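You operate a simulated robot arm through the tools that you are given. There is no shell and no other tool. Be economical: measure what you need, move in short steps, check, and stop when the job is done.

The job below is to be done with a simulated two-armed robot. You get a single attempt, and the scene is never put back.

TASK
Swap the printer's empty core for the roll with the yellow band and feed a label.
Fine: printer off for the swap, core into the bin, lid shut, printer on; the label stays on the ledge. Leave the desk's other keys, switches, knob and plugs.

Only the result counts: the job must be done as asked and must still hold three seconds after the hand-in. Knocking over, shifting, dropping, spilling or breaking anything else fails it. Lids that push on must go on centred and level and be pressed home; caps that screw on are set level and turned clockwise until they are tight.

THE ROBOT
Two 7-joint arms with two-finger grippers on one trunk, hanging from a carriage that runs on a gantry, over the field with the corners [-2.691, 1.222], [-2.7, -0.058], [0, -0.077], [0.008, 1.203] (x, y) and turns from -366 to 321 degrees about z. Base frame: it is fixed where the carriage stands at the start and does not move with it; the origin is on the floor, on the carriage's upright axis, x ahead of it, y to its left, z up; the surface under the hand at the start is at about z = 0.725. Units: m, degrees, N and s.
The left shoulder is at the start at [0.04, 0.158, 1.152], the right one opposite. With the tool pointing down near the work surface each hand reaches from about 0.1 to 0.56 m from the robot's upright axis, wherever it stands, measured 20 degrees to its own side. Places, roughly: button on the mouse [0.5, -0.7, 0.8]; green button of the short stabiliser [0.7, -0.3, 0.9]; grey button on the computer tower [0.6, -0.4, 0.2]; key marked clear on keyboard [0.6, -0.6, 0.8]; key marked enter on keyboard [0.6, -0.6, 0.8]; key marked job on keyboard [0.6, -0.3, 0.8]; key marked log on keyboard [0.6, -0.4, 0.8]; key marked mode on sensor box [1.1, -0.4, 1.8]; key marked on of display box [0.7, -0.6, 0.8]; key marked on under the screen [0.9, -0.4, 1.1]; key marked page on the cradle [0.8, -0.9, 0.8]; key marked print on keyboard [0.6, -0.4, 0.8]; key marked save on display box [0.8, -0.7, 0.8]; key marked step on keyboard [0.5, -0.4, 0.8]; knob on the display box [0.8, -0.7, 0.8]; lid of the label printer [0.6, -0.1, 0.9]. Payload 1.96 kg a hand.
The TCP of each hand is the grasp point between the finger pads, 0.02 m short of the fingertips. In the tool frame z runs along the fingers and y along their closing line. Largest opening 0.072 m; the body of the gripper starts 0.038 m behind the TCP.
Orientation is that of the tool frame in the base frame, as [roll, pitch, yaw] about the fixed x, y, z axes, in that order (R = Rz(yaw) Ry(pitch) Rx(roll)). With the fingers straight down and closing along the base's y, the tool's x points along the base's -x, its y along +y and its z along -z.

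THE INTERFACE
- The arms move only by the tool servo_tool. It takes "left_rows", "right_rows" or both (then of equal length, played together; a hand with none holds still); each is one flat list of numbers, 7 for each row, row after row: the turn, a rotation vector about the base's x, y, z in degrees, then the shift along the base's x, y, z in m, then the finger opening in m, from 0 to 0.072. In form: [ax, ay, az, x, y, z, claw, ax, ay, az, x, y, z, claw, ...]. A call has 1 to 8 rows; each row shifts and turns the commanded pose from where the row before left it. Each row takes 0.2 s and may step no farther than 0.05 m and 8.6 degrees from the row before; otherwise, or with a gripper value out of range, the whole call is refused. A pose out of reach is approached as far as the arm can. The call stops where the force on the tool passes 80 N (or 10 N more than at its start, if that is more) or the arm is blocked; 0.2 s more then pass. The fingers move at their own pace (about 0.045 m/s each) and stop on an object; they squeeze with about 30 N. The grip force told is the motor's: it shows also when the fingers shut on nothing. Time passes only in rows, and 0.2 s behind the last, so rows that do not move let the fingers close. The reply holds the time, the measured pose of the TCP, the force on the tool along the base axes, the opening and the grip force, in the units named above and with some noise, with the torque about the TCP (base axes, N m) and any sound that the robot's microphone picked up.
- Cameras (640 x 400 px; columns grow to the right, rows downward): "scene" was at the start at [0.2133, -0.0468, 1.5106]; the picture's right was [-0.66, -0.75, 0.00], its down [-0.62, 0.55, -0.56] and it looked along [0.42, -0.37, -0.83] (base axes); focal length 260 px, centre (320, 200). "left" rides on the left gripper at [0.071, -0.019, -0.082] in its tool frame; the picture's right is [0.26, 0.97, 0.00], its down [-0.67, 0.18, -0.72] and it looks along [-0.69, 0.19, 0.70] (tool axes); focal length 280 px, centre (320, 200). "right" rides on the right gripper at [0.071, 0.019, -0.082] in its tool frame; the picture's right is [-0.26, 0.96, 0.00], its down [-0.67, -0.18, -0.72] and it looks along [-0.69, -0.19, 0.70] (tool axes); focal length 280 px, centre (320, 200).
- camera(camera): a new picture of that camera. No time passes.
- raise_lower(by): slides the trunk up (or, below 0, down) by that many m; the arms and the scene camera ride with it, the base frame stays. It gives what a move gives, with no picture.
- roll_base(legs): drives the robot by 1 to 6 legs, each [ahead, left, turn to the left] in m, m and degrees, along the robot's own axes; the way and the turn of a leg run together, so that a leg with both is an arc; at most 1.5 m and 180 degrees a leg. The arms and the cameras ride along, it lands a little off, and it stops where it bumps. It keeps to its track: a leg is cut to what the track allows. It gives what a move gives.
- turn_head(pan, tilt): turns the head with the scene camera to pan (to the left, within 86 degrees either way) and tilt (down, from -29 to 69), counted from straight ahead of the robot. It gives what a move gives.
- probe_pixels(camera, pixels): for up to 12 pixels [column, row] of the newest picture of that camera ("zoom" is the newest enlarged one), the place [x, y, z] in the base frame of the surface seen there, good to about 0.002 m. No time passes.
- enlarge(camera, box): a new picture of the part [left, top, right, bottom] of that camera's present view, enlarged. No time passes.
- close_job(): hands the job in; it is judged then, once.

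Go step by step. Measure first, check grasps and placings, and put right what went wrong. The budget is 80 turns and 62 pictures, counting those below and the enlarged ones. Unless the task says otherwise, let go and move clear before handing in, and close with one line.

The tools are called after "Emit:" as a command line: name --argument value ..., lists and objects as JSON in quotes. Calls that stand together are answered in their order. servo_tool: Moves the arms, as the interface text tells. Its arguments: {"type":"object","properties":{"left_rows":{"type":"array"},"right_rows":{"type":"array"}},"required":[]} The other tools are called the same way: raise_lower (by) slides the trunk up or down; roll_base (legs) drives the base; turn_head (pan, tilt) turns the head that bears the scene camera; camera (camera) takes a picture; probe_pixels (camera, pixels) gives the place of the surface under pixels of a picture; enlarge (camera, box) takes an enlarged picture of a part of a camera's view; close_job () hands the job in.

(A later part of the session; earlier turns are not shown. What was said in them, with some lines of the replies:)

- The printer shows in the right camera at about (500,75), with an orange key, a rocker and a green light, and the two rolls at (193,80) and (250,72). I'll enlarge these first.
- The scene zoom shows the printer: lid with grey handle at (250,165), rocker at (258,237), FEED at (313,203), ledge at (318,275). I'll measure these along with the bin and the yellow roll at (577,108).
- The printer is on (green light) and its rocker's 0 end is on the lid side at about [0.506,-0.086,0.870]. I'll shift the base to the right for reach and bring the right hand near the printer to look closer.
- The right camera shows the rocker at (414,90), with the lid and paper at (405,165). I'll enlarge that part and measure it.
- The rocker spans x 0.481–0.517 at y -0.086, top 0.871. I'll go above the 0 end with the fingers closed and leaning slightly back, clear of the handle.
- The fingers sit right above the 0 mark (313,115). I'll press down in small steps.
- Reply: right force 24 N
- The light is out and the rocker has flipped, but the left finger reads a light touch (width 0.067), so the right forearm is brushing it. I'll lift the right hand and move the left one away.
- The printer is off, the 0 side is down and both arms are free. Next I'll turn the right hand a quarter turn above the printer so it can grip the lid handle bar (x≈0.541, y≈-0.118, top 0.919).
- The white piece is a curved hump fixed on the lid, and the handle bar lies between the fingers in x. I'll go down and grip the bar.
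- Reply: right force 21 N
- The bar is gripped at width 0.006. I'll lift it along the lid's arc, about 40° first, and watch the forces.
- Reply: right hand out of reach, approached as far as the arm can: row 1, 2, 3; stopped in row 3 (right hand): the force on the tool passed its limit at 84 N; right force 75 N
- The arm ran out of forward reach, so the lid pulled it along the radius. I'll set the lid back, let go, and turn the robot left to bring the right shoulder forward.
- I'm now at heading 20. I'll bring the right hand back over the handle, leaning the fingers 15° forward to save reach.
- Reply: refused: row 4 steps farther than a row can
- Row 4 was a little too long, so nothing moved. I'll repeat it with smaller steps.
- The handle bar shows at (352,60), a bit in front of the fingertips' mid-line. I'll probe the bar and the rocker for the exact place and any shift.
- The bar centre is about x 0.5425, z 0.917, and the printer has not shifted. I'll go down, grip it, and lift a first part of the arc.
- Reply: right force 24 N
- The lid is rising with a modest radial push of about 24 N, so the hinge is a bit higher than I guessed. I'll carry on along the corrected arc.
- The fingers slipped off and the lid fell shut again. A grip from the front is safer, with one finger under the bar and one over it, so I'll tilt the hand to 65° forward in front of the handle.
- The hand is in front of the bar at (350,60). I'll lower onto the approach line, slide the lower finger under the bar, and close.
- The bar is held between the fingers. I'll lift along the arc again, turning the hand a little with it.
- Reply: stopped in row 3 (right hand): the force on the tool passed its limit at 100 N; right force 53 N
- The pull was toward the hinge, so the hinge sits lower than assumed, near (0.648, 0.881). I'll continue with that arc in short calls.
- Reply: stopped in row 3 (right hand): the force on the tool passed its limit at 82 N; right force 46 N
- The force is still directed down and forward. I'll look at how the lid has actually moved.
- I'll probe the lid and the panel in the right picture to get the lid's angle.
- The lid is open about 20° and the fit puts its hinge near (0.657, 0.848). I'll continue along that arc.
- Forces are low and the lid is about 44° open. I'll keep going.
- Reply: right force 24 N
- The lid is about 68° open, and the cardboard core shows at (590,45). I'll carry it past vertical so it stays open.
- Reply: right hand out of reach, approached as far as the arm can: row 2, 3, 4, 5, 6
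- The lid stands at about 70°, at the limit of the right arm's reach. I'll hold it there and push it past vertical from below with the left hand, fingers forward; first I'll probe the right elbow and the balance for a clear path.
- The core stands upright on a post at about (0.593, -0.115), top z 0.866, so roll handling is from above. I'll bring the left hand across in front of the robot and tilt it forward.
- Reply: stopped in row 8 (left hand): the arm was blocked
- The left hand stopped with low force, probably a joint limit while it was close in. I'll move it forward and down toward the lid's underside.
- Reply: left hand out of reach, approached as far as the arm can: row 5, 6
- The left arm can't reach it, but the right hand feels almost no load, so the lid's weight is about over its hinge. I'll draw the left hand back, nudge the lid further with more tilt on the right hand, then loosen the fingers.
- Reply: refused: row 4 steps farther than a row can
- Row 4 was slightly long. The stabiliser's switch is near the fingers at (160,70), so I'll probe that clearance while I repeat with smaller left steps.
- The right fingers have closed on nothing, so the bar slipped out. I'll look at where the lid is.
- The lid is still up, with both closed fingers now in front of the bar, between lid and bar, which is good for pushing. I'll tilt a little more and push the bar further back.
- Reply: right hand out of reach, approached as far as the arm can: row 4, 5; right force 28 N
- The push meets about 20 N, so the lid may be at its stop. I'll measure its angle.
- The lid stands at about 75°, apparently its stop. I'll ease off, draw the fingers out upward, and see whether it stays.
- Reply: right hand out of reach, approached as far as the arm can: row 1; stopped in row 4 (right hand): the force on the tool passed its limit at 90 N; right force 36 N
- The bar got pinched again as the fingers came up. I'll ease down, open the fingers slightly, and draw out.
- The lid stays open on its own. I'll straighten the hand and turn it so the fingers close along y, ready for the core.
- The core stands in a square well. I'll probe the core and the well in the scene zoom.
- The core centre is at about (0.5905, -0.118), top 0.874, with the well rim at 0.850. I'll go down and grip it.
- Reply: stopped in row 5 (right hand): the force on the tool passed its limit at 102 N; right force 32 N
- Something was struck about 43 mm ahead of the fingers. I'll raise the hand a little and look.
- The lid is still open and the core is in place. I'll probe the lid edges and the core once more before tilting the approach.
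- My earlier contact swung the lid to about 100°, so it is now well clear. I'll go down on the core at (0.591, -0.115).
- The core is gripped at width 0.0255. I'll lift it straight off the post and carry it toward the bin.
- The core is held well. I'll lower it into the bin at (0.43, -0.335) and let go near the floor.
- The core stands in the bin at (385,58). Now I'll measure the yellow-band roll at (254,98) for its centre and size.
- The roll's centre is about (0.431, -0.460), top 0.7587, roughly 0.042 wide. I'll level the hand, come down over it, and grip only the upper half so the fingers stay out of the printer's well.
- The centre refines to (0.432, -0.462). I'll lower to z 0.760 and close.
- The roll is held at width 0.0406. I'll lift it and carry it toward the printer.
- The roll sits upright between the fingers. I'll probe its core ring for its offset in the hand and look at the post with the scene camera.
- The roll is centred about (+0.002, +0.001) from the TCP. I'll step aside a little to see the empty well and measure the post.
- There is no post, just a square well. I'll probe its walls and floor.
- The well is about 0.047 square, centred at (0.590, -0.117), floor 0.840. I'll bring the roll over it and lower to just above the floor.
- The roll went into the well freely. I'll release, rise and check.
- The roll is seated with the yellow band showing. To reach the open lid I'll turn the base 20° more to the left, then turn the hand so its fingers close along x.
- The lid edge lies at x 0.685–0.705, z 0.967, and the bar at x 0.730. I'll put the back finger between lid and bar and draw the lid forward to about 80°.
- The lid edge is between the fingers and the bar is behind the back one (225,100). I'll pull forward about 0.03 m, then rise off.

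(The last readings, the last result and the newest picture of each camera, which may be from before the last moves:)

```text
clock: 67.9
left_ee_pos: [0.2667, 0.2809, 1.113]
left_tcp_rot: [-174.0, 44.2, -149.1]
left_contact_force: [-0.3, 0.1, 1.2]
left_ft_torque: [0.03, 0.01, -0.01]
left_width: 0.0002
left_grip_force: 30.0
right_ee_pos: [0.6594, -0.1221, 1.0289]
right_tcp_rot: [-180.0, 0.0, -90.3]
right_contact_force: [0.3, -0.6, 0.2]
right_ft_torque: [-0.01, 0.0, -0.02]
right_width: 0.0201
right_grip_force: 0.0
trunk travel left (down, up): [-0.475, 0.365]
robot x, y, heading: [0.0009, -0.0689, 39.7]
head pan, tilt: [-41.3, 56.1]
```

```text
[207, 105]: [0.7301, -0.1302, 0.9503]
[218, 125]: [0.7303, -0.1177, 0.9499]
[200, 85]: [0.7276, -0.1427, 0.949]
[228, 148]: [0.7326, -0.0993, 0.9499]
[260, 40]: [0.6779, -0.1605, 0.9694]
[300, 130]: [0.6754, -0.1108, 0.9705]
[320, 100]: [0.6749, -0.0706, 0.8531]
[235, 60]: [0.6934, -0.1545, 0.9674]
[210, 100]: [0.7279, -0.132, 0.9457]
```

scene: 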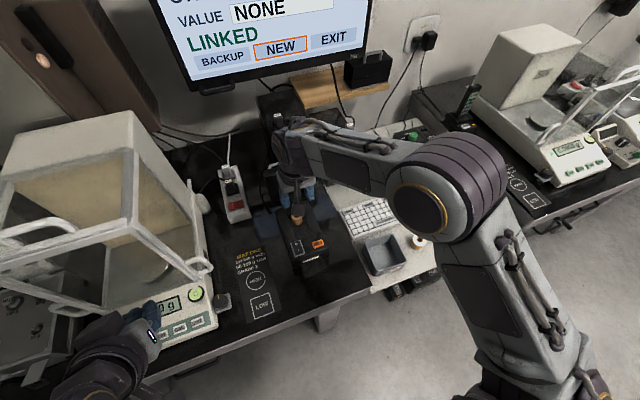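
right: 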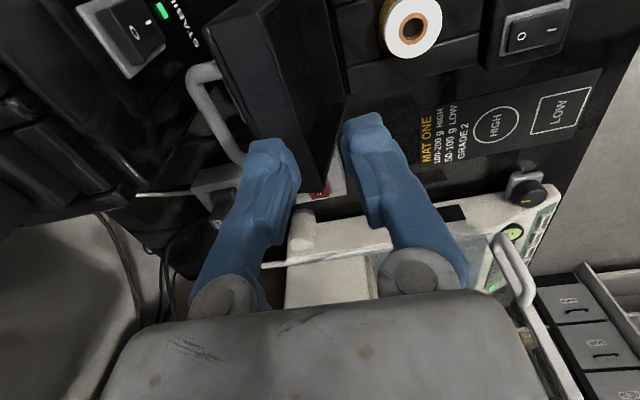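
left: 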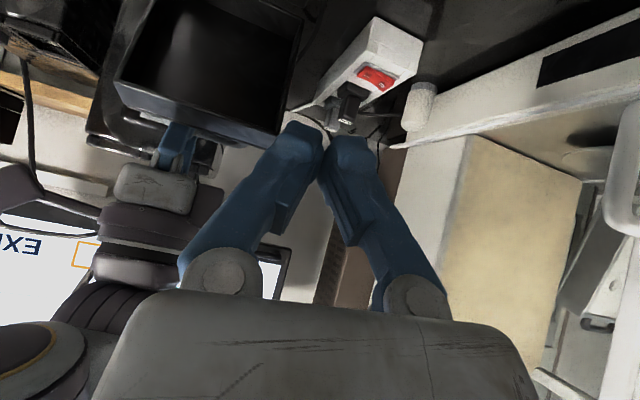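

The lid fell back to about 92°. This time I'll pinch the lid's edge between the fingers and swing it shut under control.

Emit:
servo_tool --right_rows '[0, 0, 0, 0.0286, 0.003, 0, 0.046, 0, 0, 0, 0, 0, -0.025, 0.046, 0, 0, 0, 0, 0, -0.02, 0.046, 0, 0, 0, 0, 0, -0.011, 0.046, 0, 0, 0, 0, 0, 0, 0.0, 0, 0, 0, 0, 0, 0, 0, 0, 0, 0, 0, 0, 0, 0]'

```text
clock: 69.5
left_ee_pos: [0.2676, 0.2794, 1.1132]
left_tcp_rot: [-173.9, 44.3, -149.0]
left_contact_force: [-0.1, 0.2, -0.8]
left_ft_torque: [-0.01, -0.02, -0.02]
left_width: 0.0003
left_grip_force: 29.7
right_ee_pos: [0.6895, -0.1185, 0.9722]
right_tcp_rot: [-180.0, 0.1, -90.2]
right_contact_force: [3.3, 1.0, -4.4]
right_ft_torque: [0.17, -0.45, -0.32]
right_width: 0.0289
right_grip_force: 39.5
trunk travel left (down, up): [-0.475, 0.365]
robot x, y, heading: [-0.0024, -0.0694, 39.8]
head pan, tilt: [-41.3, 56.1]
```

The lid edge is pinched at width 0.029. I'll swing it forward, turning the hand with it.

Emit:
servo_tool --right_rows '[0, -4, 0, -0.0092, 0, 0.0022, 0, 0, -4, 0, -0.0092, 0, 0.0015, 0, 0, -4, 0, -0.0094, 0, 0.0009, 0, 0, -4, 0, -0.0094, 0, 0.0003, 0, 0, -4, 0, -0.0094, 0, -0.0005, 0, 0, -4, 0, -0.0093, 0, -0.001, 0]'

```text
clock: 70.9
left_ee_pos: [0.2675, 0.2793, 1.113]
left_tcp_rot: [-173.8, 44.1, -148.9]
left_contact_force: [0.0, 0.2, 0.4]
left_ft_torque: [-0.01, 0.0, -0.02]
left_width: 0.0
left_grip_force: 29.4
right_ee_pos: [0.6353, -0.1175, 0.9787]
right_tcp_rot: [-155.9, 0.0, -90.2]
right_contact_force: [1.8, -3.9, 8.3]
right_ft_torque: [0.11, -0.39, -0.27]
right_width: 0.0284
right_grip_force: 40.1
trunk travel left (down, up): [-0.475, 0.365]
robot x, y, heading: [0.0025, -0.0687, 39.6]
head pan, tilt: [-41.3, 56.1]
```

The swing goes smoothly with low force. I'll continue.

Emit:
servo_tool --right_rows '[0, -4, 0, -0.0092, 0, -0.0018, 0, 0, -4, 0, -0.0092, 0, -0.0023, 0, 0, -4, 0, -0.0088, 0, -0.003, 0, 0, -4, 0, -0.0088, 0, -0.0035, 0, 0, -4, 0, -0.0083, 0, -0.0043, 0, 0, -4, 0, -0.0083, 0, -0.0047, 0]'

Emit:
servo_tool --right_rows '[0, -4, 0, -0.0076, 0, -0.0055, 0, 0, -4, 0, -0.0075, 0, -0.0057, 0, 0, -4, 0, -0.007, 0, -0.0065, 0, 0, -4, 0, -0.0064, 0, -0.0067, 0]'

```text
clock: 72.3
left_ee_pos: [0.2671, 0.2784, 1.1131]
left_tcp_rot: [-173.7, 44.2, -148.9]
left_contact_force: [0.1, 0.6, -0.9]
left_ft_torque: [-0.04, 0.03, 0.01]
left_width: 0.0001
left_grip_force: 29.5
right_ee_pos: [0.5804, -0.1179, 0.9556]
right_tcp_rot: [-132.1, 0.1, -90.2]
right_contact_force: [5.6, -4.1, -1.5]
right_ft_torque: [-0.48, -0.53, -0.53]
right_width: 0.0286
right_grip_force: 40.1
trunk travel left (down, up): [-0.475, 0.365]
robot x, y, heading: [0.0024, -0.0721, 40.0]
head pan, tilt: [-41.3, 56.1]
```

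```text
clock: 73.3
left_ee_pos: [0.2683, 0.2794, 1.1134]
left_tcp_rot: [-173.7, 44.2, -148.9]
left_contact_force: [0.1, -0.3, -0.9]
left_ft_torque: [0.04, 0.03, -0.01]
left_width: 0.0
left_grip_force: 29.6
right_ee_pos: [0.5546, -0.1169, 0.9323]
right_tcp_rot: [-116.0, 0.3, -90.1]
right_contact_force: [17.2, -2.3, -11.5]
right_ft_torque: [-0.73, -0.26, -0.71]
right_width: 0.0288
right_grip_force: 39.6
trunk travel left (down, up): [-0.475, 0.365]
robot x, y, heading: [-0.0043, -0.0668, 39.7]
head pan, tilt: [-41.3, 56.1]
```

The lid is at about 28°. Two more small steps, then I'll open the fingers and draw straight back so the lid slides down off the lower finger.

Emit:
servo_tool --right_rows '[0, -4, 0, -0.0035, 0, -0.008, 0, 0, -4, 0, -0.003, 0, -0.0083, 0, 0, 0, 0, 0, 0, 0, 0.044, 0, 0, 0, 0, 0, 0, 0.044, 0, 0, 0, -0.012, 0, 0.001, 0.044, 0, 0, 0, -0.012, 0, 0.001, 0.044, 0, 0, 0, -0.02, 0, 0.005, 0.044, 0, 0, 0, -0.02, 0, 0.01, 0.044]'

Emit:
camera --camera "right"

```text
clock: 75.1
left_ee_pos: [0.2668, 0.2805, 1.1126]
left_tcp_rot: [-173.8, 44.3, -148.8]
left_contact_force: [0.0, 0.5, -0.6]
left_ft_torque: [0.01, 0.01, -0.03]
left_width: 0.0
left_grip_force: 30.5
right_ee_pos: [0.4922, -0.1136, 0.9346]
right_tcp_rot: [-108.2, 0.2, -90.2]
right_contact_force: [0.2, 0.7, -0.1]
right_ft_torque: [0.0, -0.01, -0.04]
right_width: 0.044
right_grip_force: 0.0
right hand out of reach, approached as far as the arm can: row 8
trunk travel left (down, up): [-0.475, 0.365]
robot x, y, heading: [-0.0002, -0.0695, 39.9]
head pan, tilt: [-41.3, 56.1]
```

```text
8 pictures are left
```

right: 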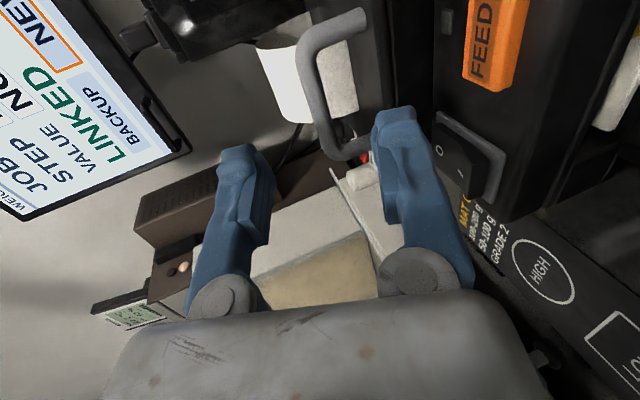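

The lid appears closed. I'll bring the hand up and back to pointing straight down, fingers shut, over the handle to press the lid home.

Emit:
servo_tool --right_rows '[0, 8.4, 0, 0.005, 0, 0.025, 0, 0, 8.4, 0, 0.005, 0, 0.025, 0, 0, 8.4, 0, 0.005, 0, 0.02, 0, 0, 8.4, 0, 0.005, 0, 0.01, 0, 0, 8.4, 0, 0.01, 0, 0, 0, 0, 8.4, 0, 0.01, 0, 0, 0, 0, 8.4, 0, 0.01, 0, 0, 0, 0, 8.4, 0, 0, 0, 0, 0]'

Emit:
servo_tool --right_rows '[0, 4.6, 0, 0, 0, 0, 0, 0, 0, 0, 0, 0, 0, 0]'

Emit:
camera --camera "right"

```text
clock: 76.9
left_ee_pos: [0.2667, 0.2802, 1.1128]
left_tcp_rot: [-174.0, 44.2, -149.0]
left_contact_force: [-0.5, -0.2, 0.6]
left_ft_torque: [-0.03, 0.01, -0.01]
left_width: 0.0
left_grip_force: 29.0
right_ee_pos: [0.5412, -0.1137, 1.0148]
right_tcp_rot: [-175.3, 0.0, -90.2]
right_contact_force: [0.0, 0.4, 0.0]
right_ft_torque: [-0.01, -0.01, 0.01]
right_width: 0.0001
right_grip_force: 29.9
trunk travel left (down, up): [-0.475, 0.365]
robot x, y, heading: [-0.004, -0.0703, 39.8]
head pan, tilt: [-41.3, 56.1]
```

```text
clock: 77.5
left_ee_pos: [0.2656, 0.2811, 1.1127]
left_tcp_rot: [-173.8, 44.1, -149.0]
left_contact_force: [-0.1, -0.2, -0.5]
left_ft_torque: [0.02, -0.03, 0.02]
left_width: 0.0
left_grip_force: 29.7
right_ee_pos: [0.5401, -0.114, 1.0136]
right_tcp_rot: [-179.9, 0.0, -90.3]
right_contact_force: [-0.9, -0.1, -0.4]
right_ft_torque: [-0.01, -0.01, 0.02]
right_width: 0.0
right_grip_force: 29.8
trunk travel left (down, up): [-0.475, 0.365]
robot x, y, heading: [-0.0006, -0.0698, 39.8]
head pan, tilt: [-41.3, 56.1]
```

```text
7 pictures are left
```

right: 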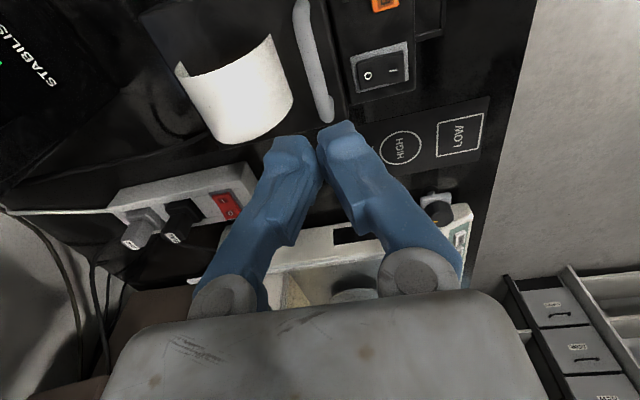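

Emit:
probe_pixels --camera "right" --pixels '[[312, 60], [318, 85], [325, 110], [270, 15], [180, 50], [345, 90], [368, 75], [392, 70], [385, 5], [270, 50], [410, 75]]'

```text
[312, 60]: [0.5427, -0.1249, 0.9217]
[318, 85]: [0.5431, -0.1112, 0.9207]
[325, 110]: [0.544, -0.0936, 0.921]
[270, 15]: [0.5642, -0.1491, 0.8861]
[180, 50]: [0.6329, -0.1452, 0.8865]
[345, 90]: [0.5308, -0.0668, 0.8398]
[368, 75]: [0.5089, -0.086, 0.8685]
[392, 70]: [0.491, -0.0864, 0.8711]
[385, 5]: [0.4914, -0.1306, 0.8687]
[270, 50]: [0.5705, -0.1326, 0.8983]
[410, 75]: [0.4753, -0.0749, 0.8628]
```

The lid is flush (0.886 as at the start). I'll press on the handle bar to be sure it is home, then rise.

Emit:
servo_tool --right_rows '[0, 0, 0, 0.003, -0.001, -0.04, 0, 0, 0, 0, 0, 0, -0.03, 0, 0, 0, 0, 0, 0, -0.004, 0, 0, 0, 0, 0, 0, -0.001, 0, 0, 0, 0, 0, 0, 0, 0]'

Emit:
servo_tool --right_rows '[0, 0, 0, 0, 0, 0.03, 0, 0, 0, 0, -0.027, 0.015, 0, 0, 0, 0, 0, -0.03, 0.013, 0, 0, 0, 0, 0, 0, 0, -0.03, 0, 0, 0, 0, 0, 0, -0.02, 0, 0, 0, 0, 0, 0, 0, 0]'

```text
clock: 78.7
left_ee_pos: [0.2665, 0.28, 1.1118]
left_tcp_rot: [-173.9, 44.1, -149.0]
left_contact_force: [0.6, 0.1, -0.4]
left_ft_torque: [-0.02, -0.03, 0.0]
left_width: 0.0
left_grip_force: 29.3
right_ee_pos: [0.544, -0.1146, 0.9394]
right_tcp_rot: [-179.8, 0.0, -90.2]
right_contact_force: [-0.3, -0.5, 0.4]
right_ft_torque: [-0.04, 0.0, -0.01]
right_width: 0.0001
right_grip_force: 29.4
trunk travel left (down, up): [-0.475, 0.365]
robot x, y, heading: [0.0, -0.0742, 39.8]
head pan, tilt: [-41.3, 56.1]
```

```text
clock: 80.1
left_ee_pos: [0.2683, 0.2804, 1.1135]
left_tcp_rot: [-173.9, 44.2, -148.9]
left_contact_force: [-0.1, -1.2, -0.5]
left_ft_torque: [-0.03, -0.04, 0.01]
left_width: 0.0001
left_grip_force: 29.6
right_ee_pos: [0.4854, -0.0862, 0.918]
right_tcp_rot: [-179.8, 0.1, -90.3]
right_contact_force: [-0.3, 0.3, 0.3]
right_ft_torque: [-0.04, 0.04, 0.0]
right_width: 0.0002
right_grip_force: 29.6
trunk travel left (down, up): [-0.475, 0.365]
robot x, y, heading: [0.0039, -0.0685, 40.0]
head pan, tilt: [-41.3, 56.1]
```

No contact showed on that press, so I'll go back and press a few millimetres deeper.

Emit:
servo_tool --right_rows '[0, 0, 0, 0, 0, 0.045, 0, 0, 0, 0, 0.029, -0.015, 0, 0, 0, 0, 0, 0.029, -0.015, 0, 0, 0, 0, 0, 0, 0, -0.022, 0, 0, 0, 0, 0, 0, -0.003, 0, 0, 0, 0, 0, 0, -0.002, 0, 0, 0, 0, 0, 0, -0.001, 0, 0, 0, 0, 0, 0, 0, 0]'

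```text
clock: 81.9
left_ee_pos: [0.265, 0.2797, 1.1131]
left_tcp_rot: [-173.8, 44.2, -148.9]
left_contact_force: [0.2, 0.5, 0.2]
left_ft_torque: [-0.03, -0.03, 0.01]
left_width: 0.0001
left_grip_force: 29.9
right_ee_pos: [0.5437, -0.1172, 0.9362]
right_tcp_rot: [-179.7, 0.0, -90.2]
right_contact_force: [-7.1, -0.5, 16.5]
right_ft_torque: [0.09, 0.17, -0.05]
right_width: 0.0001
right_grip_force: 29.6
trunk travel left (down, up): [-0.475, 0.365]
robot x, y, heading: [0.0007, -0.0715, 39.9]
head pan, tilt: [-41.3, 56.1]
```

The lid is pressed home with 16 N. Now for the rocker: I'll rise, go over its I end and press.

Emit:
servo_tool --right_rows '[0, 0, 0, 0, 0, 0.03, 0, 0, 0, 0, -0.029, 0.015, 0, 0, 0, 0, 0, -0.029, 0.0155, 0, 0, 0, 0, 0, 0, 0, -0.04, 0, 0, 0, 0, 0, 0, -0.025, 0, 0, 0, 0, 0, 0, -0.01, 0, 0, 0, 0, 0, 0, 0, 0]'

Emit:
servo_tool --right_rows '[0, 0, 0, 0, 0, -0.003, 0, 0, 0, 0, 0, 0, -0.002, 0, 0, 0, 0, 0, 0, -0.001, 0, 0, 0, 0, 0, 0, 0, 0]'

Emit:
camera --camera "right"

```text
clock: 83.5
left_ee_pos: [0.266, 0.2795, 1.1132]
left_tcp_rot: [-173.8, 44.1, -149.1]
left_contact_force: [-1.0, -1.1, 0.2]
left_ft_torque: [0.02, -0.01, 0.01]
left_width: 0.0
left_grip_force: 29.6
right_ee_pos: [0.4866, -0.087, 0.8925]
right_tcp_rot: [-179.8, -0.1, -90.3]
right_contact_force: [-0.4, 0.5, -0.3]
right_ft_torque: [0.0, -0.01, -0.01]
right_width: 0.0
right_grip_force: 29.6
trunk travel left (down, up): [-0.475, 0.365]
robot x, y, heading: [-0.0011, -0.0685, 40.0]
head pan, tilt: [-41.3, 56.1]
```

```text
clock: 84.5
left_ee_pos: [0.267, 0.2786, 1.1123]
left_tcp_rot: [-173.9, 44.1, -149.1]
left_contact_force: [-0.7, -0.6, -0.6]
left_ft_torque: [0.0, -0.01, -0.02]
left_width: 0.0004
left_grip_force: 30.0
right_ee_pos: [0.4877, -0.0878, 0.8879]
right_tcp_rot: [-179.7, 0.1, -90.2]
right_contact_force: [-17.7, -4.0, 55.4]
right_ft_torque: [-0.1, -0.15, 0.02]
right_width: 0.0
right_grip_force: 30.2
trunk travel left (down, up): [-0.475, 0.365]
robot x, y, heading: [0.001, -0.0683, 39.7]
head pan, tilt: [-41.3, 56.1]
stopped in row 4 (right hand): the force on the tool passed its limit at 84 N (the readings are from after the stop); the commanded pose is now the measured one
```

```text
6 pictures are left
```

right: 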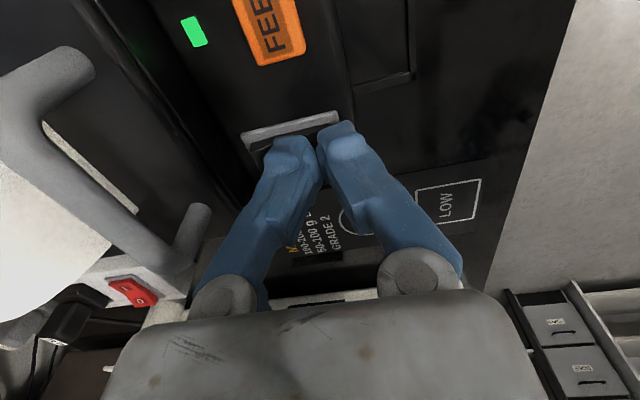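

The green light (193,32) is on. I'll rise, move over FEED at (0.4875, -0.140), and press it gently.

Emit:
servo_tool --right_rows '[0, 0, 0, 0, 0, 0.03, 0, 0, 0, 0, 0.0, -0.026, 0, 0, 0, 0, 0, 0, -0.026, 0, 0, 0, 0, 0, 0, 0, -0.02, 0, 0, 0, 0, 0, 0, -0.006, 0, 0, 0, 0, 0, 0, 0, 0]'

Emit:
servo_tool --right_rows '[0, 0, 0, 0, 0, -0.003, 0, 0, 0, 0, 0, 0, -0.002, 0, 0, 0, 0, 0, 0, 0, 0]'

Emit:
enlarge --camera "right" --box '[200, 0, 440, 160]'

```text
clock: 85.8
left_ee_pos: [0.2654, 0.2793, 1.1118]
left_tcp_rot: [-173.8, 44.1, -149.0]
left_contact_force: [0.1, -0.3, -0.3]
left_ft_torque: [-0.02, 0.01, 0.01]
left_width: 0.0001
left_grip_force: 29.8
right_ee_pos: [0.4862, -0.1377, 0.8915]
right_tcp_rot: [-179.8, 0.1, -90.2]
right_contact_force: [-0.3, -0.2, -0.3]
right_ft_torque: [-0.03, 0.02, 0.0]
right_width: 0.0003
right_grip_force: 29.4
trunk travel left (down, up): [-0.475, 0.365]
robot x, y, heading: [0.0005, -0.073, 39.8]
head pan, tilt: [-41.3, 56.1]
```

```text
clock: 86.7
left_ee_pos: [0.2666, 0.2802, 1.1118]
left_tcp_rot: [-173.9, 44.1, -149.1]
left_contact_force: [-0.7, 0.3, 0.5]
left_ft_torque: [0.01, 0.0, 0.02]
left_width: 0.0
left_grip_force: 29.3
right_ee_pos: [0.4873, -0.1384, 0.8853]
right_tcp_rot: [-179.8, 0.2, -90.2]
right_contact_force: [0.8, -0.8, 0.7]
right_ft_torque: [-0.03, 0.0, -0.04]
right_width: 0.006
right_grip_force: 29.4
trunk travel left (down, up): [-0.475, 0.365]
robot x, y, heading: [-0.0014, -0.0703, 40.0]
head pan, tilt: [-41.3, 56.1]
```

```text
2.50 times, centred on (320, 80) of right
```

zoom: 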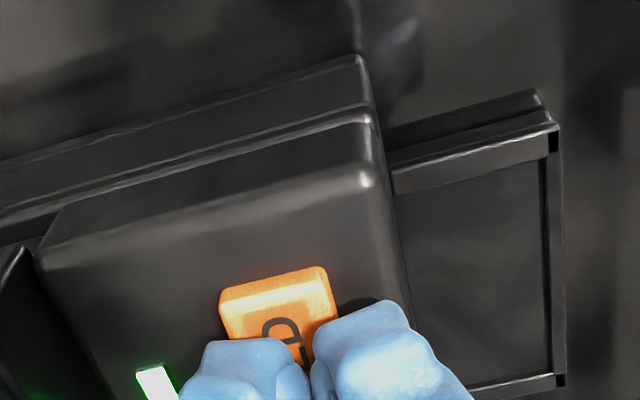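

There's hardly any force yet and no label on the ledge, so I'll press a little deeper.

Emit:
servo_tool --right_rows '[0, 0, 0, 0, 0, -0.0015, 0, 0, 0, 0, 0, 0, -0.001, 0, 0, 0, 0, 0, 0, -0.001, 0, 0, 0, 0, 0, 0, 0, 0]'

Emit:
servo_tool --right_rows '[0, 0, 0, 0, 0, 0.02, 0, 0, 0, 0, 0, 0, 0.04, 0, 0, 0, 0, -0.03, -0.03, 0.03, 0, 0, 0, 0, -0.03, -0.03, 0.02, 0, 0, 0, 0, 0, 0, 0, 0]'

Emit:
enlarge --camera "scene" --box '[240, 150, 400, 310]'

```text
clock: 87.7
left_ee_pos: [0.2658, 0.2798, 1.1134]
left_tcp_rot: [-173.9, 44.2, -149.0]
left_contact_force: [-0.5, 0.1, -0.3]
left_ft_torque: [0.0, 0.0, -0.01]
left_width: 0.0001
left_grip_force: 29.5
right_ee_pos: [0.4873, -0.1373, 0.8821]
right_tcp_rot: [-179.8, 0.0, -90.2]
right_contact_force: [-0.8, 1.3, 5.0]
right_ft_torque: [0.01, 0.02, 0.01]
right_width: 0.0059
right_grip_force: 29.5
trunk travel left (down, up): [-0.475, 0.365]
robot x, y, heading: [-0.0009, -0.0654, 39.5]
head pan, tilt: [-41.3, 56.1]
heard: click
```

```text
refused: row 3 steps farther than a row can; nothing moved
```

```text
2.50 times, centred on (320, 230) of scene
```

zoom: 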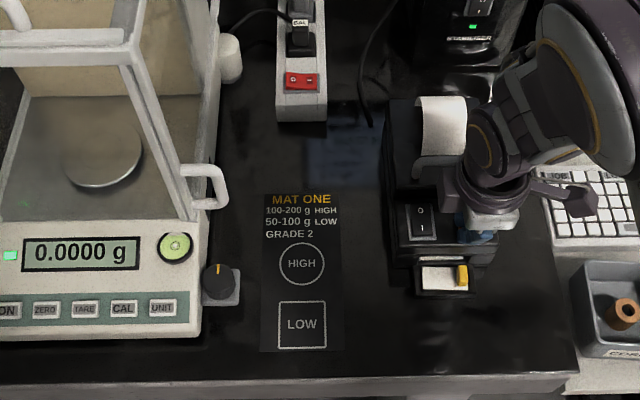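

A click was heard, and a label with a yellow mark lies on the ledge (445,277). I'll lift off and move clear.

Emit:
servo_tool --right_rows '[0, 0, 0, 0, 0, 0.02, 0, 0, 0, 0, 0, 0, 0.04, 0, 0, 0, 0, 0, 0, 0.04, 0, 0, 0, 0, -0.02, -0.03, 0.02, 0, 0, 0, 0, -0.02, -0.04, 0.0, 0, 0, 0, 0, -0.02, -0.04, 0.0, 0, 0, 0, 0, -0.02, -0.04, 0, 0, 0, 0, 0, 0, 0, 0, 0]'

Emit:
enlarge --camera "scene" --box '[300, 150, 440, 290]'

```text
clock: 89.5
left_ee_pos: [0.2662, 0.2804, 1.1114]
left_tcp_rot: [-173.9, 44.1, -149.0]
left_contact_force: [0.1, -0.1, 0.1]
left_ft_torque: [-0.01, 0.01, -0.02]
left_width: 0.0
left_grip_force: 29.7
right_ee_pos: [0.4072, -0.2899, 1.0026]
right_tcp_rot: [-179.9, 0.2, -90.1]
right_contact_force: [0.5, 0.7, 0.1]
right_ft_torque: [0.02, 0.0, -0.01]
right_width: 0.0
right_grip_force: 29.6
trunk travel left (down, up): [-0.475, 0.365]
robot x, y, heading: [-0.0054, -0.071, 39.5]
head pan, tilt: [-41.3, 56.1]
```

```text
2.86 times, centred on (370, 220) of scene
```

zoom: 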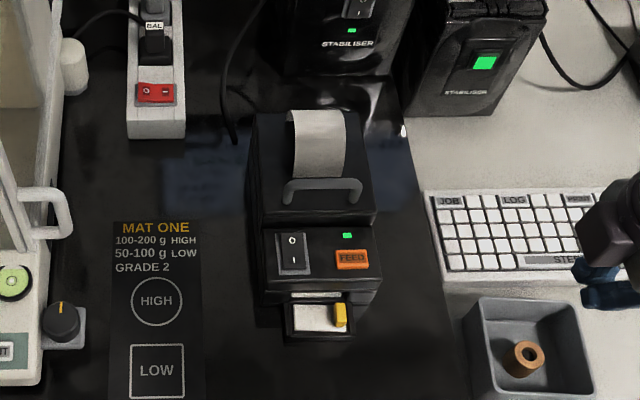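

The last picture shows everything in place: lid shut, light on (347,235), label on the ledge (318,317), core in the bin (523,357), hands clear. I'm handing in.

Emit:
close_job

```text
The job is handed in.
```

The yellow-band roll is in the printer, which was off for the swap, and the old core is in the bin. The lid is shut and pressed home, the printer is back on, and one label is fed and left on the ledge.
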